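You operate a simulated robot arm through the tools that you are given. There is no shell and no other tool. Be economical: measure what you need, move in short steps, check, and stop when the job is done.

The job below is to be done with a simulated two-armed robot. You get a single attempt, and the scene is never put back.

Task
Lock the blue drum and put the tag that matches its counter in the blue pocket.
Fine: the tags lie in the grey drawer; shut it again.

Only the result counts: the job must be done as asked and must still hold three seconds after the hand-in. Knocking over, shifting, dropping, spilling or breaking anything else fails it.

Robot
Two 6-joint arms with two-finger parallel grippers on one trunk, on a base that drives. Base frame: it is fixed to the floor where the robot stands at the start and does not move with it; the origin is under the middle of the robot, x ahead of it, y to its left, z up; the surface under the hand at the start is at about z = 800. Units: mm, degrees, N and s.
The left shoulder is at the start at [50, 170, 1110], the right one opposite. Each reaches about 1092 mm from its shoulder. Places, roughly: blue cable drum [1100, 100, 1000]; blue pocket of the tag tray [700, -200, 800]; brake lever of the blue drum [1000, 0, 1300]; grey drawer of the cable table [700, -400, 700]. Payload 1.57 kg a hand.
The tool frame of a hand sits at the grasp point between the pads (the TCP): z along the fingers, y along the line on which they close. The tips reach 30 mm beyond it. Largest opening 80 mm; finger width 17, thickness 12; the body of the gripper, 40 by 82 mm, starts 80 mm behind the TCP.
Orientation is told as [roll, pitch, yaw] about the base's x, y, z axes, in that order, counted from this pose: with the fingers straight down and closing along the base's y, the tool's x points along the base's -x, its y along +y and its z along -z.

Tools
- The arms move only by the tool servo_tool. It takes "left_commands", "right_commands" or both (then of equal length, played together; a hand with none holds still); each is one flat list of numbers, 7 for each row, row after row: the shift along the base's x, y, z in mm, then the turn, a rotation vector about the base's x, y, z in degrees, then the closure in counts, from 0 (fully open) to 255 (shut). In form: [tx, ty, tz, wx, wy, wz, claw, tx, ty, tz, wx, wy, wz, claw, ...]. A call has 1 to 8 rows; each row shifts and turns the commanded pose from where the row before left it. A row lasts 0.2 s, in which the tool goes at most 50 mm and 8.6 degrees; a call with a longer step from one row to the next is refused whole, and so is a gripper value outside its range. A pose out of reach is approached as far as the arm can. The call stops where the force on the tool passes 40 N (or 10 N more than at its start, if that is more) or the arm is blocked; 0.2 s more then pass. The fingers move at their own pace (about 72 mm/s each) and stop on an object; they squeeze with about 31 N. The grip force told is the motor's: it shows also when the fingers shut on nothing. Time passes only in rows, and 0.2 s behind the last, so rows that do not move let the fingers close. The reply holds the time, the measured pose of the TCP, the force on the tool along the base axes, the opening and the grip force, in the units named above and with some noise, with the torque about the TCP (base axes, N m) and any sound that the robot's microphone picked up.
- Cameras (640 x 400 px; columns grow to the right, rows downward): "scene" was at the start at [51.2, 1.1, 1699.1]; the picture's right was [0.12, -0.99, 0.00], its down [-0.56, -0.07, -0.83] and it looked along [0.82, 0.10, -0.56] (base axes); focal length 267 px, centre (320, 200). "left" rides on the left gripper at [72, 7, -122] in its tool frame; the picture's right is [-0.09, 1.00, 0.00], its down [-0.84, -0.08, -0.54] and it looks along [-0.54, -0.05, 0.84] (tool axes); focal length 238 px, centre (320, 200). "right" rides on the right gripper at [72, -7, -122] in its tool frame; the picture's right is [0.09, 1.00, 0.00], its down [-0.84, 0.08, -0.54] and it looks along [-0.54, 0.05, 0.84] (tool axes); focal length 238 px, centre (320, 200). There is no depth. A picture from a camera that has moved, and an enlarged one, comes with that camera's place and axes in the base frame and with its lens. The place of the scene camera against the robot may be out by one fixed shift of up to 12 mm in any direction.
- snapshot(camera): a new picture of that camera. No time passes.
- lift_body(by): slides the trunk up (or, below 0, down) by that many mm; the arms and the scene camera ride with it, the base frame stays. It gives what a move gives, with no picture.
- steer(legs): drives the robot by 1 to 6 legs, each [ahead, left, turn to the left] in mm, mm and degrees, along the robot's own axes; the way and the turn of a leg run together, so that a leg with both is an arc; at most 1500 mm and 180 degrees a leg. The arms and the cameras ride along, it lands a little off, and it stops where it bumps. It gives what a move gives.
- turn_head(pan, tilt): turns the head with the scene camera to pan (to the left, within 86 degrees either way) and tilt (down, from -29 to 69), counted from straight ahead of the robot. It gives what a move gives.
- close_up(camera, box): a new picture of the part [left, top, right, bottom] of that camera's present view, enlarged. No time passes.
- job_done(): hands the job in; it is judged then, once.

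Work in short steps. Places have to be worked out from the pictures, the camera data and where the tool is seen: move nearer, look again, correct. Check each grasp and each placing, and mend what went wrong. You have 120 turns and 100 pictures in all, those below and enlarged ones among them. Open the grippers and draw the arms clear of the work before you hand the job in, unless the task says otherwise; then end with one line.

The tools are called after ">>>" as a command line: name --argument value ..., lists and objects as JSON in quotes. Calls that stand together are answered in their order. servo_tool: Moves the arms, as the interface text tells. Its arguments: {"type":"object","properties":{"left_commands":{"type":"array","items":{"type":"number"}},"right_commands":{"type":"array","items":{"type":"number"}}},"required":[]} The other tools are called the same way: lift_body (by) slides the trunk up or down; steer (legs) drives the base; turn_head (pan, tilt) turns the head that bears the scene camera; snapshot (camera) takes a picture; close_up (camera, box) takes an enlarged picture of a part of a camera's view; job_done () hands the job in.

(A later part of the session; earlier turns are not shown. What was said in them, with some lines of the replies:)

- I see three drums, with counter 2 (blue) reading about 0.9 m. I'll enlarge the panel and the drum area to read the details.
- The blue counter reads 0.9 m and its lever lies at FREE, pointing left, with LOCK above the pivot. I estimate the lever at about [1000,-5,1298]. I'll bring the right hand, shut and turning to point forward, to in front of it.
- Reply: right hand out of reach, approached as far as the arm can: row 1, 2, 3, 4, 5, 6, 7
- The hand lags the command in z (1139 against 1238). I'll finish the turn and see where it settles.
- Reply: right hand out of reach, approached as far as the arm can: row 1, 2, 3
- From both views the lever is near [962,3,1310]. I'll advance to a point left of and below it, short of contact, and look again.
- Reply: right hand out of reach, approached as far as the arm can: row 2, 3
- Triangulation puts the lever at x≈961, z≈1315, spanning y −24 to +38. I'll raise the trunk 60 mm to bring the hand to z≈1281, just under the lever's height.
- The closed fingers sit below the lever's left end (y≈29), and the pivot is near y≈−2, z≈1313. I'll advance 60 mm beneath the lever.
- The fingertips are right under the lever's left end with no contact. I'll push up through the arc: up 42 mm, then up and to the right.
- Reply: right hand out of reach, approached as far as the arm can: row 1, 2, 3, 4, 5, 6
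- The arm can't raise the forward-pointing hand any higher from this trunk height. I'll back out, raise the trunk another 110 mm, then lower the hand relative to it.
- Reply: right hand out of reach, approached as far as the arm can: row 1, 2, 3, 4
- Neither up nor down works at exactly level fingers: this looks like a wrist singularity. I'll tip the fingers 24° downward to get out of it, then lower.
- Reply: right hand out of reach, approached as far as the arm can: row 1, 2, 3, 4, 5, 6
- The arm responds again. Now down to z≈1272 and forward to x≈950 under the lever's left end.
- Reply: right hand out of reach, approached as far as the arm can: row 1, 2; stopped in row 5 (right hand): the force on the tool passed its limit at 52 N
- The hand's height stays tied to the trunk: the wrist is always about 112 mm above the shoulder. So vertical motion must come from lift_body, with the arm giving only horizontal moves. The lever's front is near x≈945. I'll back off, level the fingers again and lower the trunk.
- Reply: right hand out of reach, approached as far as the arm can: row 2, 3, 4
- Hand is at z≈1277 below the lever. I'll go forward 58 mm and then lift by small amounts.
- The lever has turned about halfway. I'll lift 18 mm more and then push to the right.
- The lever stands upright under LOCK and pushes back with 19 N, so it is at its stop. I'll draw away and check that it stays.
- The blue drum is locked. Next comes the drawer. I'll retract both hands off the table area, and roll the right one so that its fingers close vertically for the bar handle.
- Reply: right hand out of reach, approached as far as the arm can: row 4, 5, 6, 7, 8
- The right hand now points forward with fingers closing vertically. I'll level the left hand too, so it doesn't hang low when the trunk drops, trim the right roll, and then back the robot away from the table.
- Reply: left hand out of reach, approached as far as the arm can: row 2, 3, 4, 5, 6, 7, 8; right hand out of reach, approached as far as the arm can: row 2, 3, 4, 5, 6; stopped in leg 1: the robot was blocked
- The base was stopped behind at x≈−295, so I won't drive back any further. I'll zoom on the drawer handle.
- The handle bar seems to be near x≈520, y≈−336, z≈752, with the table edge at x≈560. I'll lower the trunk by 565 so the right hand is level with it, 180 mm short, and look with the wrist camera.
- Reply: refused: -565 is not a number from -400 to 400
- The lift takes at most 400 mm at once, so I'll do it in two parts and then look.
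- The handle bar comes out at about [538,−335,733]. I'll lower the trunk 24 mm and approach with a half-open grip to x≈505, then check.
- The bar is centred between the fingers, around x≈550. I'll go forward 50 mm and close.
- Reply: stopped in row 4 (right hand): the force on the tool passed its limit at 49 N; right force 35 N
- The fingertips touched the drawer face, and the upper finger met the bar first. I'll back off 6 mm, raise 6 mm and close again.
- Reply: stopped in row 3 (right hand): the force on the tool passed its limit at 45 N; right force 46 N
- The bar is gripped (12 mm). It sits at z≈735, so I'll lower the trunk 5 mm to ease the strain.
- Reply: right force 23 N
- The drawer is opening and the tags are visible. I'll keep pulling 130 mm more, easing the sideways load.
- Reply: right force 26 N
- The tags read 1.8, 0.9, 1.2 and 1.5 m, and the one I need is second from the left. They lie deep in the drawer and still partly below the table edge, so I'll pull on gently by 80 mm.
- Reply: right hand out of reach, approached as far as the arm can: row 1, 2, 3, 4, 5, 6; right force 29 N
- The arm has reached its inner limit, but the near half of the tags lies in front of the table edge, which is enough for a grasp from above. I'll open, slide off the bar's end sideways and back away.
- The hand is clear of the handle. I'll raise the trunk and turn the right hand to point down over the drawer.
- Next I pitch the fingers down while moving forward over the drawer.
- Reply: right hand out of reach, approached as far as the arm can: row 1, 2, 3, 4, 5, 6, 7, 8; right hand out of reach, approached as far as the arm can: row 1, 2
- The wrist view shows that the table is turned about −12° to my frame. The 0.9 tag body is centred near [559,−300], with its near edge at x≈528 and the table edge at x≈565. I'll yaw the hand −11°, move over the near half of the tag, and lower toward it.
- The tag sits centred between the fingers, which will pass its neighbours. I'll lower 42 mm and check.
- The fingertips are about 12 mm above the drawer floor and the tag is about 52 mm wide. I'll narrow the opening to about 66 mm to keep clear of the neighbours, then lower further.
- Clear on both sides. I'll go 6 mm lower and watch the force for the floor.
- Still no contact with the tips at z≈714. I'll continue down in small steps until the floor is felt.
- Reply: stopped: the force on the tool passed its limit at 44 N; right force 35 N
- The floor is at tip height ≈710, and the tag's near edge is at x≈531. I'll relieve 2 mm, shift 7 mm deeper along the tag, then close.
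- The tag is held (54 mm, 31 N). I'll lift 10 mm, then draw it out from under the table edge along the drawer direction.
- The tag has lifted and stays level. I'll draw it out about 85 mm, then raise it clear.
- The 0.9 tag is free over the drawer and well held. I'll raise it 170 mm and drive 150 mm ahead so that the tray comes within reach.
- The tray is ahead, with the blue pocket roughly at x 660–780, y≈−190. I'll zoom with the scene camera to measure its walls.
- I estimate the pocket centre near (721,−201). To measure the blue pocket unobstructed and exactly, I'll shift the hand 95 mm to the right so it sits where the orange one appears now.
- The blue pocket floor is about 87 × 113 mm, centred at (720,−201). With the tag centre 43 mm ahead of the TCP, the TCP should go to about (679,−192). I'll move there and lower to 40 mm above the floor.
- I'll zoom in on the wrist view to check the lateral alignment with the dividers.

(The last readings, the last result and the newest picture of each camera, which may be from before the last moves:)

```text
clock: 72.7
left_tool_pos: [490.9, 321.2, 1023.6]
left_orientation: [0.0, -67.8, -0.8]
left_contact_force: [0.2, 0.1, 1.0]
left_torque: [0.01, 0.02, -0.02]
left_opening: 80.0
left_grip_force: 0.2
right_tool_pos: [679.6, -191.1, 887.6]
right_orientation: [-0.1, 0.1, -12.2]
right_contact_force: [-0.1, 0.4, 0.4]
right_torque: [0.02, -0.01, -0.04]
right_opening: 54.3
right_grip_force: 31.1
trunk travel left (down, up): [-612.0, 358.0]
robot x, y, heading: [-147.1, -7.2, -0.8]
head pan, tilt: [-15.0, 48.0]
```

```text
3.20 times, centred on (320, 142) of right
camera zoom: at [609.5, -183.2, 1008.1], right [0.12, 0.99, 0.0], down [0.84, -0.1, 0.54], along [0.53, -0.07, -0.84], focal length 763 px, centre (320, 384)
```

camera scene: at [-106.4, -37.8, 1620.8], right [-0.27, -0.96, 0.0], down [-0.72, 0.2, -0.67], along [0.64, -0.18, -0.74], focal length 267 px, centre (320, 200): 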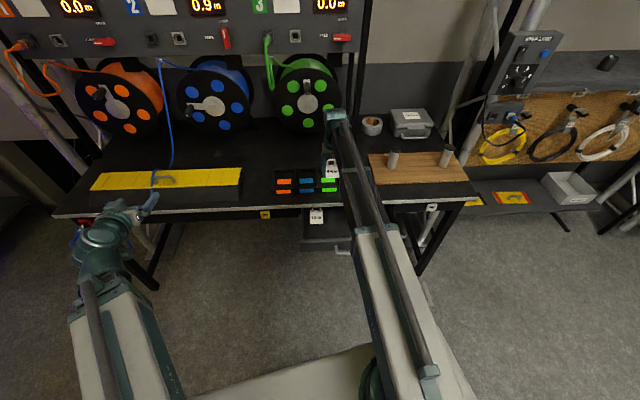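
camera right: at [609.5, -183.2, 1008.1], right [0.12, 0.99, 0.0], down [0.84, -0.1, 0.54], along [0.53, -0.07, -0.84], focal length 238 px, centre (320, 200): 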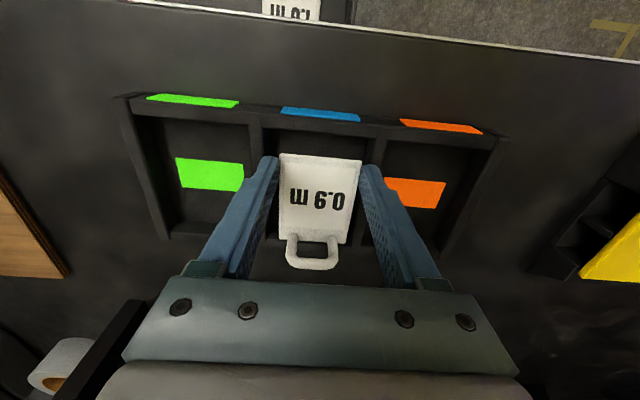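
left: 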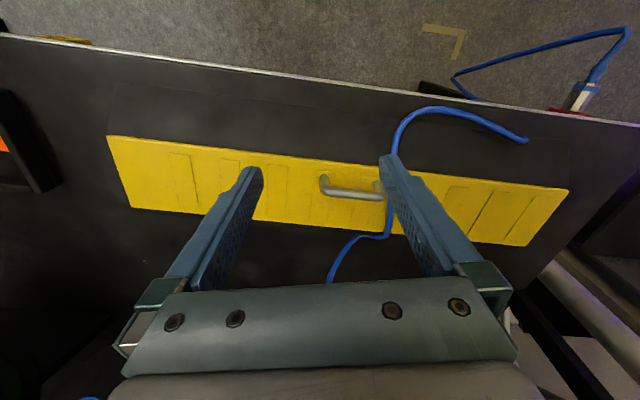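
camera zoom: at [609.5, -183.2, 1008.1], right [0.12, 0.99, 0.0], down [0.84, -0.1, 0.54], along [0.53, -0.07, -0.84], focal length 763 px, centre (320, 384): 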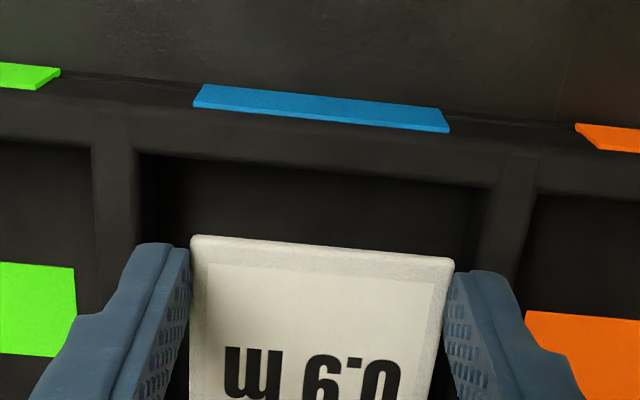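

The dividers put the pocket's midline 3–4 mm right of the hand; lengthwise it is good. I'll shift −3 mm in y and lower 27 mm to just above the walls.

>>> servo_tool --right_commands '[-0.6, -3.2, 0, 0, 0, 0, 120, 0, 0, 0, 0, 0, 0, 120]'

>>> lift_body --by -27

>>> close_up --camera "right" --box '[200, 80, 440, 230]'

```text
clock: 73.3
left_tool_pos: [490.6, 322.1, 1023.7]
left_orientation: [0.0, -67.9, -0.9]
left_contact_force: [0.1, 0.3, 0.7]
left_torque: [-0.01, 0.0, 0.0]
left_opening: 79.9
left_grip_force: 0.0
right_tool_pos: [680.2, -193.2, 887.1]
right_orientation: [-0.1, 0.2, -12.2]
right_contact_force: [0.1, -0.2, -0.1]
right_torque: [0.0, -0.01, -0.01]
right_opening: 54.7
right_grip_force: 30.6
trunk travel left (down, up): [-612.0, 358.0]
robot x, y, heading: [-149.1, -8.1, -0.8]
head pan, tilt: [-15.0, 48.0]
```

```text
clock: 74.0
left_tool_pos: [490.0, 322.0, 996.4]
left_orientation: [0.1, -67.8, -0.8]
left_contact_force: [-1.3, 0.0, -0.5]
left_torque: [0.01, 0.04, -0.02]
left_opening: 80.3
left_grip_force: 0.1
right_tool_pos: [678.2, -193.6, 859.7]
right_orientation: [0.0, 0.2, -12.2]
right_contact_force: [-0.2, 0.3, 0.8]
right_torque: [-0.03, -0.01, 0.0]
right_opening: 54.3
right_grip_force: 31.0
trunk travel left (down, up): [-585.0, 385.0]
robot x, y, heading: [-147.6, -7.1, -0.8]
head pan, tilt: [-15.0, 48.0]
```

```text
2.67 times, centred on (320, 155) of right
camera zoom: at [608.9, -186.3, 981.1], right [0.12, 0.99, 0.0], down [0.84, -0.1, 0.54], along [0.53, -0.07, -0.84], focal length 636 px, centre (320, 320)
```

zoom: 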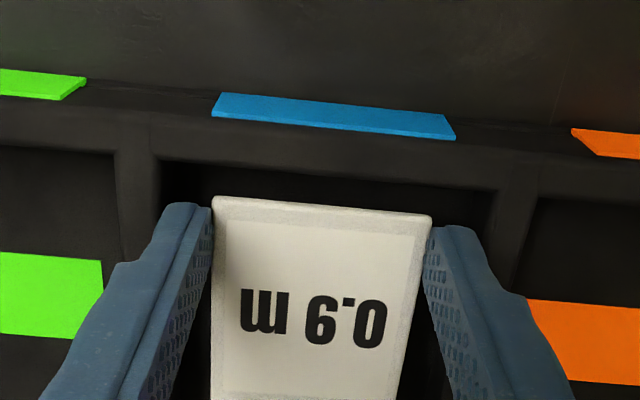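

The fingers now clear the dividers by about 1 mm on the left and 5 mm on the right. I'll shift 2 mm back left and lower 8 mm to check again.

>>> servo_tool --right_commands '[0.4, 2, 0, 0, 0, 0, 120, 0, 0, 0, 0, 0, 0, 120]'

>>> lift_body --by -8

>>> close_up --camera "right" --box '[200, 80, 440, 230]'

```text
clock: 74.6
left_tool_pos: [490.5, 321.2, 997.2]
left_orientation: [0.0, -67.9, -0.8]
left_contact_force: [-0.1, 1.0, 0.4]
left_torque: [0.0, 0.02, 0.01]
left_opening: 80.0
left_grip_force: 0.1
right_tool_pos: [679.7, -191.9, 858.9]
right_orientation: [-0.1, 0.2, -12.2]
right_contact_force: [-1.5, 0.6, 0.7]
right_torque: [0.03, -0.01, 0.03]
right_opening: 54.3
right_grip_force: 30.6
trunk travel left (down, up): [-585.0, 385.0]
robot x, y, heading: [-145.4, -7.5, -0.9]
head pan, tilt: [-15.0, 48.0]
```

```text
clock: 75.2
left_tool_pos: [490.0, 321.8, 989.4]
left_orientation: [0.0, -67.9, -0.8]
left_contact_force: [0.1, -0.4, 0.3]
left_torque: [-0.03, 0.03, 0.03]
left_opening: 80.0
left_grip_force: 0.0
right_tool_pos: [678.3, -192.6, 852.3]
right_orientation: [-0.2, 0.1, -12.2]
right_contact_force: [-0.2, -0.4, 0.2]
right_torque: [0.0, 0.01, 0.03]
right_opening: 54.6
right_grip_force: 31.2
trunk travel left (down, up): [-577.0, 393.0]
robot x, y, heading: [-147.0, -8.1, -0.9]
head pan, tilt: [-15.0, 48.0]
```

```text
2.67 times, centred on (320, 155) of right
camera zoom: at [609.3, -184.3, 973.0], right [0.12, 0.99, 0.0], down [0.84, -0.1, 0.54], along [0.53, -0.07, -0.84], focal length 636 px, centre (320, 320)
```

zoom: 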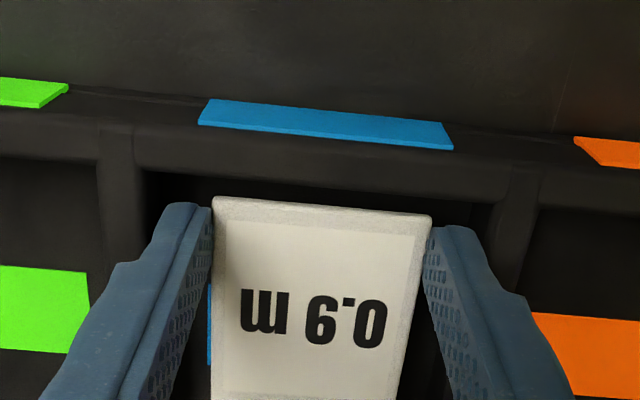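

Gaps are now about 6 mm on each side and 5 mm at the front wall. I'll lower a further 10 mm into the pocket.

>>> lift_body --by -10

>>> close_up --camera "right" --box '[200, 80, 440, 230]'

>>> close_up --camera "scene" --box '[252, 115, 352, 178]'

```text
clock: 75.8
left_tool_pos: [489.6, 321.9, 979.4]
left_orientation: [0.0, -67.9, -0.7]
left_contact_force: [-0.7, -0.5, 0.2]
left_torque: [0.0, 0.02, -0.04]
left_opening: 80.1
left_grip_force: 0.0
right_tool_pos: [680.6, -192.6, 841.1]
right_orientation: [-0.1, 0.3, -12.2]
right_contact_force: [0.5, -0.6, -0.6]
right_torque: [-0.01, 0.0, 0.0]
right_opening: 54.3
right_grip_force: 31.3
trunk travel left (down, up): [-567.0, 403.0]
robot x, y, heading: [-149.8, -9.1, -0.8]
head pan, tilt: [-15.0, 48.0]
```

```text
2.67 times, centred on (320, 155) of right
camera zoom: at [609.2, -184.3, 963.1], right [0.12, 0.99, 0.0], down [0.84, -0.1, 0.54], along [0.53, -0.07, -0.84], focal length 636 px, centre (320, 320)
```

zoom: 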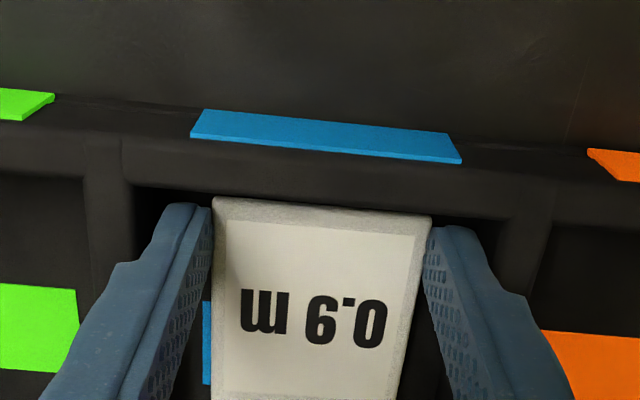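

```text
6.35 times, centred on (302, 146) of scene
camera zoom: at [-107.7, -37.8, 1520.8], right [-0.27, -0.96, 0.0], down [-0.71, 0.2, -0.67], along [0.64, -0.18, -0.74], focal length 1694 px, centre (434, 540)
```

zoom: 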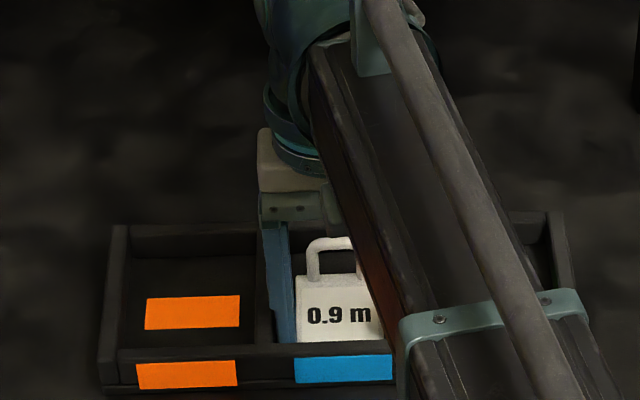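

The tag is inside the walls with no contact force. I'll lower 4 mm more.

>>> lift_body --by -4

```text
clock: 76.3
left_tool_pos: [490.5, 322.9, 974.8]
left_orientation: [0.0, -67.9, -0.8]
left_contact_force: [-0.4, 0.7, 0.0]
left_torque: [0.0, -0.01, 0.01]
left_opening: 79.9
left_grip_force: 0.1
right_tool_pos: [678.7, -191.7, 838.3]
right_orientation: [-0.1, 0.2, -12.2]
right_contact_force: [1.4, -0.1, 3.6]
right_torque: [0.03, -0.17, 0.0]
right_opening: 54.2
right_grip_force: 30.8
trunk travel left (down, up): [-563.0, 407.0]
robot x, y, heading: [-146.2, -10.0, -1.2]
head pan, tilt: [-15.0, 48.0]
```

A light contact (3.6 N) shows that the tag is on the floor. I'll open just 6 mm, then rise straight up.

>>> servo_tool --right_commands '[0, 0, 0, 0, 0, 0, 64, 0, 0, 0, 0, 0, 0, 64]'

>>> lift_body --by 40

>>> snapshot --camera "right"

```text
clock: 76.9
left_tool_pos: [491.3, 322.2, 975.8]
left_orientation: [0.0, -67.8, -0.9]
left_contact_force: [0.0, 0.1, 0.0]
left_torque: [0.02, -0.01, 0.02]
left_opening: 80.0
left_grip_force: 0.1
right_tool_pos: [679.4, -192.3, 838.1]
right_orientation: [-0.1, 0.1, -12.2]
right_contact_force: [0.6, -3.9, 4.8]
right_torque: [0.07, -0.09, -0.07]
right_opening: 56.4
right_grip_force: 0.0
trunk travel left (down, up): [-563.0, 407.0]
robot x, y, heading: [-143.0, -6.2, -1.1]
head pan, tilt: [-15.0, 48.0]
```

```text
clock: 77.7
left_tool_pos: [490.1, 323.0, 1015.2]
left_orientation: [0.0, -67.9, -0.7]
left_contact_force: [-0.5, -0.2, -0.9]
left_torque: [-0.02, 0.01, 0.01]
left_opening: 80.0
left_grip_force: 0.0
right_tool_pos: [680.1, -192.6, 877.5]
right_orientation: [-0.1, 0.2, -12.0]
right_contact_force: [-0.8, 0.1, 0.1]
right_torque: [-0.03, 0.01, -0.01]
right_opening: 59.7
right_grip_force: 0.0
trunk travel left (down, up): [-603.0, 367.0]
robot x, y, heading: [-147.1, -5.7, -0.8]
head pan, tilt: [-15.0, 48.0]
```

```text
40 pictures are left
camera right: at [609.6, -183.9, 998.9], right [0.12, 0.99, 0.0], down [0.84, -0.1, 0.54], along [0.53, -0.07, -0.84], focal length 238 px, centre (320, 200)
```

right: 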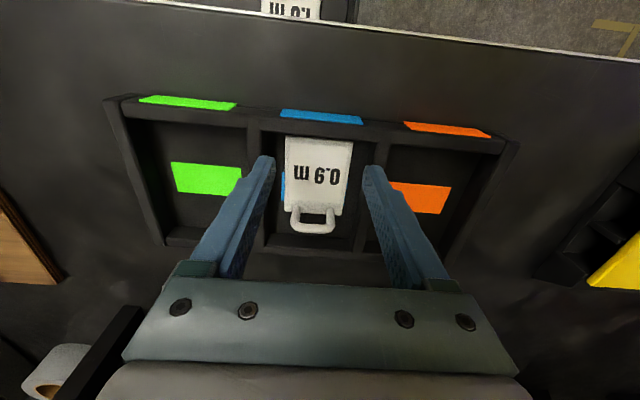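

The tag stayed in the blue pocket. I'll raise further and zoom to confirm that it lies flat.

>>> lift_body --by 60

>>> close_up --camera "right" --box '[220, 90, 420, 220]'

>>> close_up --camera "scene" --box '[240, 120, 400, 260]'

```text
clock: 78.7
left_tool_pos: [492.1, 321.2, 1075.2]
left_orientation: [0.0, -67.9, -0.8]
left_contact_force: [0.4, 0.4, -0.4]
left_torque: [0.02, -0.02, -0.04]
left_opening: 79.9
left_grip_force: 0.0
right_tool_pos: [678.7, -192.3, 937.3]
right_orientation: [-0.1, 0.2, -12.2]
right_contact_force: [-0.3, 0.5, -0.3]
right_torque: [-0.03, 0.01, 0.0]
right_opening: 60.1
right_grip_force: 0.1
trunk travel left (down, up): [-663.0, 307.0]
robot x, y, heading: [-143.4, -5.2, -0.7]
head pan, tilt: [-15.0, 48.0]
```

```text
3.08 times, centred on (320, 155) of right
camera zoom: at [609.5, -184.3, 1058.9], right [0.12, 0.99, 0.0], down [0.84, -0.1, 0.54], along [0.53, -0.07, -0.84], focal length 733 px, centre (320, 338)
```

zoom: 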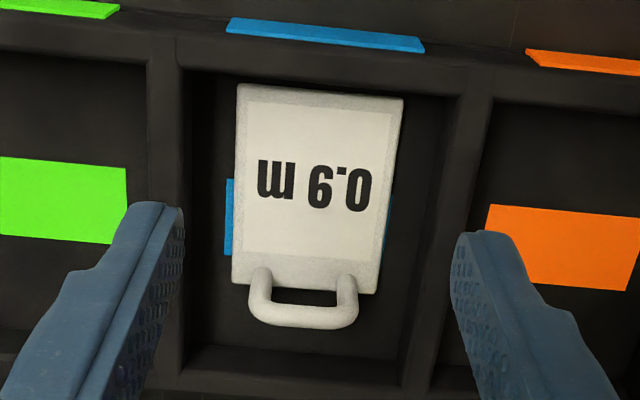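

```text
2.86 times, centred on (320, 190) of scene
camera zoom: at [-107.3, -37.7, 1616.8], right [-0.27, -0.96, 0.0], down [-0.71, 0.2, -0.67], along [0.64, -0.18, -0.74], focal length 762 px, centre (320, 229)
```

zoom: 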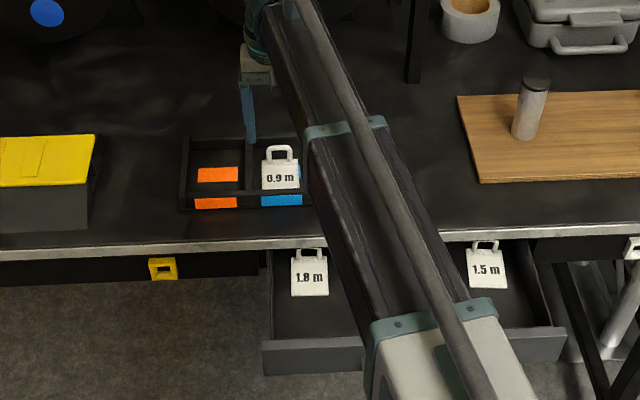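

The 0.9 tag lies flat inside the blue pocket. Now I'll shut the drawer by pushing its bar with closed, downward fingers. First I back the robot 110 mm, then bring the hand in front of the bar.

>>> steer --legs '[[-110, 0, 0]]'

>>> servo_tool --right_commands '[-36, -13, 0, 0, 0, 0, 255, -36, -13, 0, 0, 0, 0, 255, -36, -13, 0, 0, 0, 0, 255, -36, -13, 0, 0, 0, 0, 255, -36, -13, 0, 0, 0, 0, 255, -36, -13, 0, 0, 0, 0, 255, -36, -13, 0, 0, 0, 0, 255, 0, 0, 0, 0, 0, 0, 255]'

>>> snapshot --camera "right"

```text
clock: 79.9
left_tool_pos: [378.9, 324.2, 1075.8]
left_orientation: [0.0, -68.0, -0.7]
left_contact_force: [0.4, -0.4, 1.0]
left_torque: [0.0, 0.0, 0.01]
left_opening: 80.0
left_grip_force: 0.2
right_tool_pos: [568.2, -189.9, 939.0]
right_orientation: [-0.1, 0.2, -12.1]
right_contact_force: [-0.1, -0.8, 0.2]
right_torque: [-0.02, -0.03, -0.01]
right_opening: 59.6
right_grip_force: 0.0
trunk travel left (down, up): [-663.0, 307.0]
robot x, y, heading: [-252.5, -3.6, -1.0]
head pan, tilt: [-15.0, 48.0]
```

```text
clock: 81.7
left_tool_pos: [379.4, 324.7, 1075.4]
left_orientation: [-0.1, -67.9, -0.8]
left_contact_force: [0.0, -0.5, -0.3]
left_torque: [0.02, 0.02, -0.02]
left_opening: 80.0
left_grip_force: 0.1
right_tool_pos: [317.8, -280.8, 938.3]
right_orientation: [-0.1, 0.2, -12.1]
right_contact_force: [-0.2, 0.4, -0.6]
right_torque: [-0.01, -0.03, 0.0]
right_opening: 0.0
right_grip_force: 21.3
trunk travel left (down, up): [-663.0, 307.0]
robot x, y, heading: [-257.5, -3.1, -1.0]
head pan, tilt: [-15.0, 48.0]
```

```text
37 pictures are left
camera right: at [246.6, -273.1, 1059.0], right [0.12, 0.99, 0.0], down [0.84, -0.1, 0.54], along [0.53, -0.07, -0.84], focal length 238 px, centre (320, 200)
```

right: 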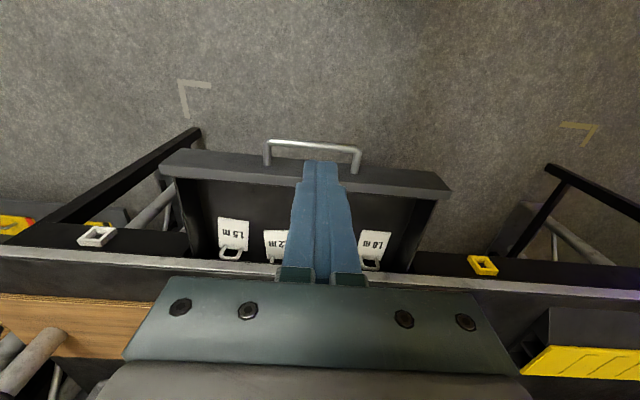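

The bar is at s≈415 along the drawer axis, about 46 mm ahead of the fingers. I'll shift 8 mm right to its centre and lower the trunk 190.

>>> servo_tool --right_commands '[-2, -8, 0, 0, 0, 0, 255, 0, 0, 0, 0, 0, 0, 255]'

>>> lift_body --by -190

>>> snapshot --camera "right"

```text
clock: 82.3
left_tool_pos: [379.8, 323.9, 1073.7]
left_orientation: [0.0, -67.9, -0.8]
left_contact_force: [-0.7, -0.5, -0.2]
left_torque: [0.0, -0.03, 0.05]
left_opening: 79.9
left_grip_force: 0.0
right_tool_pos: [314.8, -288.6, 937.4]
right_orientation: [-0.1, 0.1, -12.1]
right_contact_force: [0.4, -0.5, 0.4]
right_torque: [0.01, 0.03, 0.0]
right_opening: 0.0
right_grip_force: 21.2
trunk travel left (down, up): [-663.0, 307.0]
robot x, y, heading: [-258.1, -5.8, -0.7]
head pan, tilt: [-15.0, 48.0]
```

```text
clock: 84.4
left_tool_pos: [379.0, 324.0, 885.6]
left_orientation: [-0.1, -67.9, -0.9]
left_contact_force: [0.0, -0.4, -0.1]
left_torque: [-0.02, 0.01, 0.02]
left_opening: 79.9
left_grip_force: 0.0
right_tool_pos: [315.7, -289.1, 748.4]
right_orientation: [-0.1, 0.2, -12.1]
right_contact_force: [0.0, 1.1, -0.8]
right_torque: [-0.01, 0.03, -0.04]
right_opening: 0.0
right_grip_force: 21.1
trunk travel left (down, up): [-473.0, 497.0]
robot x, y, heading: [-259.8, -6.2, -0.8]
head pan, tilt: [-15.0, 48.0]
```

```text
36 pictures are left
camera right: at [244.8, -280.9, 869.1], right [0.12, 0.99, 0.0], down [0.84, -0.1, 0.54], along [0.53, -0.07, -0.84], focal length 238 px, centre (320, 200)
```

right: 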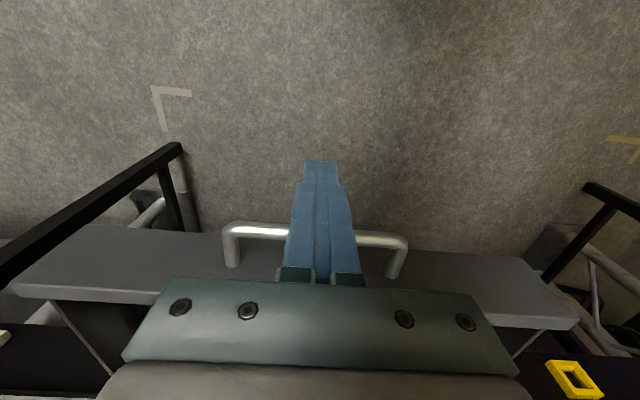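

The fingers stand in front of the bar's middle. I'll push along the drawer axis in stages.

>>> servo_tool --right_commands '[23.5, -5, 0, 0, 0, 0, 255, 23.5, -5, 0, 0, 0, 0, 255, 23.5, -5, 0, 0, 0, 0, 255, 23.5, -5, 0, 0, 0, 0, 255, 23.5, -5, 0, 0, 0, 0, 255, 19.5, -4.2, 0, 0, 0, 0, 255, 0, 0, 0, 0, 0, 0, 255]'

>>> snapshot --camera "right"

```text
clock: 86.0
left_tool_pos: [379.4, 324.9, 886.7]
left_orientation: [0.0, -67.8, -0.9]
left_contact_force: [-0.5, -0.1, 0.7]
left_torque: [-0.02, 0.01, 0.01]
left_opening: 79.9
left_grip_force: 0.0
right_tool_pos: [452.1, -316.9, 747.1]
right_orientation: [-0.1, 0.2, -12.1]
right_contact_force: [0.4, 0.0, -0.2]
right_torque: [-0.01, 0.02, 0.04]
right_opening: 0.2
right_grip_force: 21.7
trunk travel left (down, up): [-473.0, 497.0]
robot x, y, heading: [-258.7, -3.0, -1.1]
head pan, tilt: [-15.0, 48.0]
```

```text
35 pictures are left
camera right: at [381.9, -309.5, 868.9], right [0.12, 0.99, 0.0], down [0.84, -0.1, 0.54], along [0.53, -0.07, -0.84], focal length 238 px, centre (320, 200)
```

right: 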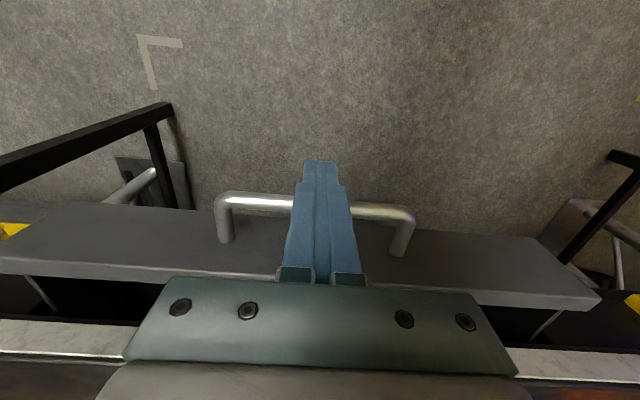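

The drawer is moving freely. I'll keep pushing more slowly until it stops.

>>> servo_tool --right_commands '[11.7, -2.5, 0, 0, 0, 0, 255, 11.7, -2.5, 0, 0, 0, 0, 255, 11.7, -2.5, 0, 0, 0, 0, 255, 10, -2.1, 0, 0, 0, 0, 255, 8, -1.7, 0, 0, 0, 0, 255, 6, -1.3, 0, 0, 0, 0, 255, 6, -1.3, 0, 0, 0, 0, 255, 5, -1, 0, 0, 0, 0, 255]'

>>> snapshot --camera "right"

>>> close_up --camera "scene" --box '[220, 70, 460, 220]'

```text
clock: 87.8
left_tool_pos: [379.2, 323.4, 886.5]
left_orientation: [0.0, -68.0, -0.8]
left_contact_force: [-0.3, 1.2, 0.1]
left_torque: [-0.01, 0.01, -0.03]
left_opening: 80.0
left_grip_force: 0.1
right_tool_pos: [516.6, -330.8, 748.9]
right_orientation: [-0.1, 0.8, -12.1]
right_contact_force: [-37.2, 10.4, -12.6]
right_torque: [0.25, 0.6, -0.02]
right_opening: 0.1
right_grip_force: 21.3
trunk travel left (down, up): [-473.0, 497.0]
robot x, y, heading: [-259.3, -8.5, -1.2]
head pan, tilt: [-15.0, 48.0]
```

```text
34 pictures are left
camera right: at [446.6, -324.1, 870.6], right [0.12, 0.99, 0.0], down [0.84, -0.1, 0.53], along [0.53, -0.06, -0.85], focal length 238 px, centre (320, 200)
```

right: 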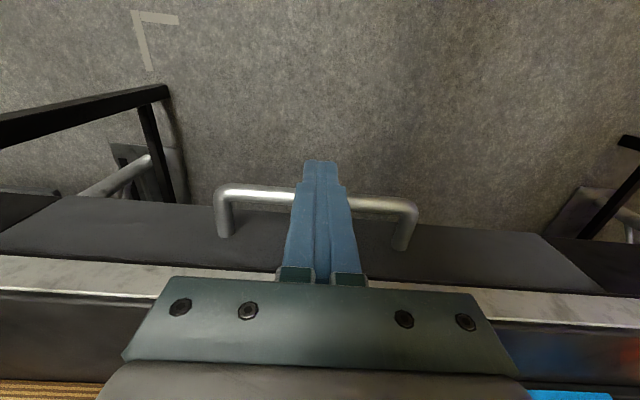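

```text
2.67 times, centred on (340, 145) of scene
camera zoom: at [-220.5, -35.6, 1426.6], right [-0.27, -0.96, 0.0], down [-0.71, 0.2, -0.67], along [0.64, -0.18, -0.74], focal length 712 px, centre (267, 347)
```

zoom: 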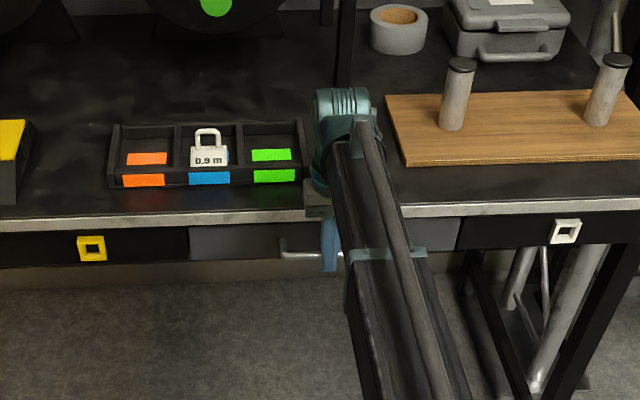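

The drawer looks flush, and the push met 37 N at the expected spot. I'll back off, raise the hand clear and inspect everything.

>>> servo_tool --right_commands '[-10, 2, 0, 0, 0, 0, 255, -30, 6, 0, 0, 0, 0, 255, -40, 0, 0, 0, 0, 0, 255, -40, -20, 0, 0, 0, 0, 0, 0, -30, 0, 0, 0, 0, 0, 0, -30, 0, 0, 0, 0, 0, 0, 0, 0, 0, 0, 0, 0]'

>>> lift_body --by 250

>>> close_up --camera "scene" --box '[230, 120, 400, 240]'

>>> snapshot --camera "scene"

>>> snapshot --camera "right"

```text
clock: 89.4
left_tool_pos: [379.5, 323.7, 885.2]
left_orientation: [-0.1, -67.9, -0.8]
left_contact_force: [0.5, 0.7, -0.1]
left_torque: [-0.02, -0.02, 0.0]
left_opening: 79.9
left_grip_force: 0.0
right_tool_pos: [402.3, -405.8, 747.6]
right_orientation: [-0.1, 0.3, -12.2]
right_contact_force: [1.1, -0.5, -0.2]
right_torque: [0.0, 0.03, -0.04]
right_opening: 80.0
right_grip_force: 0.0
trunk travel left (down, up): [-473.0, 497.0]
robot x, y, heading: [-256.6, -6.4, -0.9]
head pan, tilt: [-15.0, 48.0]
```

```text
clock: 92.0
left_tool_pos: [379.6, 324.2, 1135.2]
left_orientation: [0.1, -67.9, -0.8]
left_contact_force: [-0.8, 0.1, 0.5]
left_torque: [-0.02, -0.04, 0.02]
left_opening: 80.0
left_grip_force: 0.0
right_tool_pos: [402.2, -405.0, 999.3]
right_orientation: [-0.2, 0.3, -12.1]
right_contact_force: [0.6, -0.1, -0.3]
right_torque: [0.01, 0.01, -0.03]
right_opening: 80.1
right_grip_force: 0.1
trunk travel left (down, up): [-723.0, 247.0]
robot x, y, heading: [-257.3, -4.8, -0.9]
head pan, tilt: [-15.0, 48.0]
```

```text
3.33 times, centred on (315, 180) of scene
camera zoom: at [-218.1, -36.1, 1676.8], right [-0.27, -0.96, 0.0], down [-0.71, 0.2, -0.67], along [0.64, -0.18, -0.74], focal length 889 px, centre (337, 267)
```

zoom: 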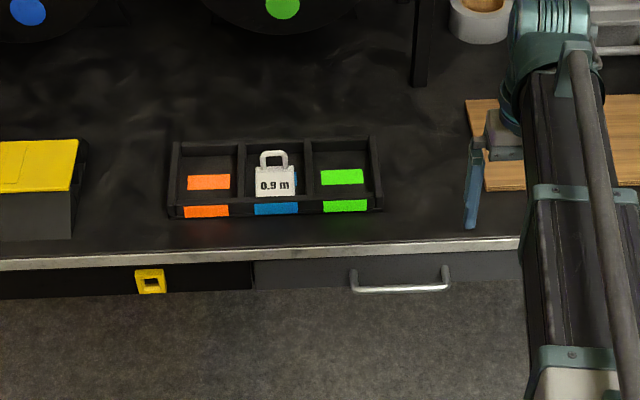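

```text
31 pictures are left
camera scene: at [-218.1, -36.1, 1676.8], right [-0.27, -0.96, 0.0], down [-0.71, 0.2, -0.67], along [0.64, -0.18, -0.74], focal length 267 px, centre (320, 200)
```

scene: 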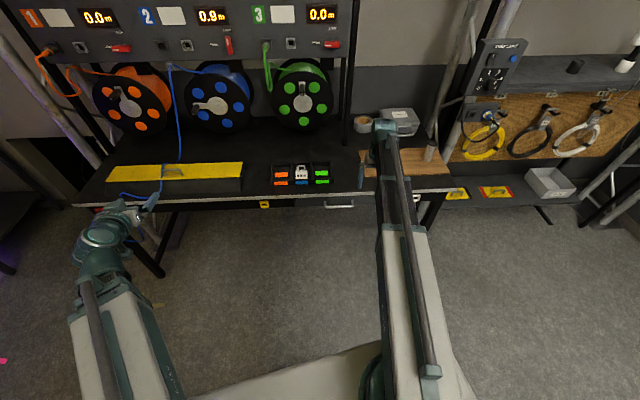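

```text
30 pictures are left
camera right: at [332.1, -397.4, 1118.9], right [0.12, 0.99, 0.0], down [0.84, -0.1, 0.54], along [0.53, -0.07, -0.84], focal length 238 px, centre (320, 200)
```

right: 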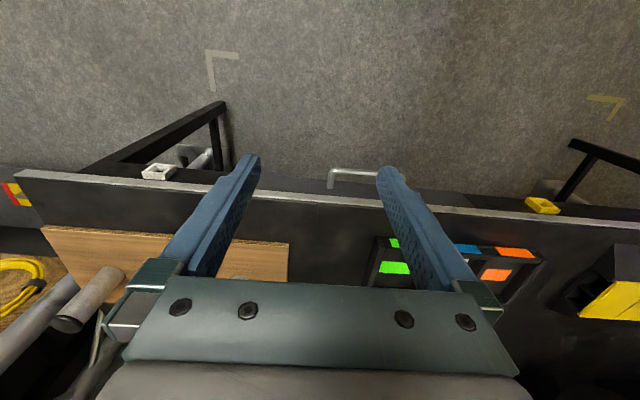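

The drawer is shut, the tag is in place and the arms are clear. One last look at counter 2 and its lever.

>>> close_up --camera "scene" --box '[180, 0, 260, 60]'

```text
6.67 times, centred on (220, 30) of scene
camera zoom: at [-218.1, -36.1, 1676.8], right [-0.27, -0.96, 0.0], down [-0.71, 0.2, -0.67], along [0.64, -0.18, -0.74], focal length 1779 px, centre (987, 1333)
```

zoom: 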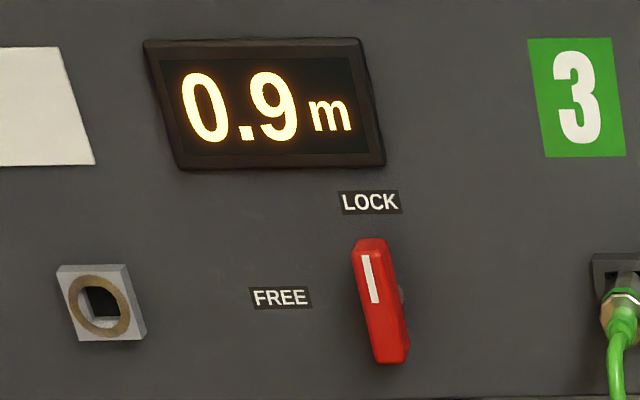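

The lever points to LOCK, the counter reads 0.9 m, the 0.9 tag lies in the blue pocket, and the drawer is shut. I'm handing in.

>>> job_done

```text
The job is handed in.
```

The blue drum is locked, the 0.9 m tag that matches its counter lies in the blue pocket, and the grey drawer is shut.
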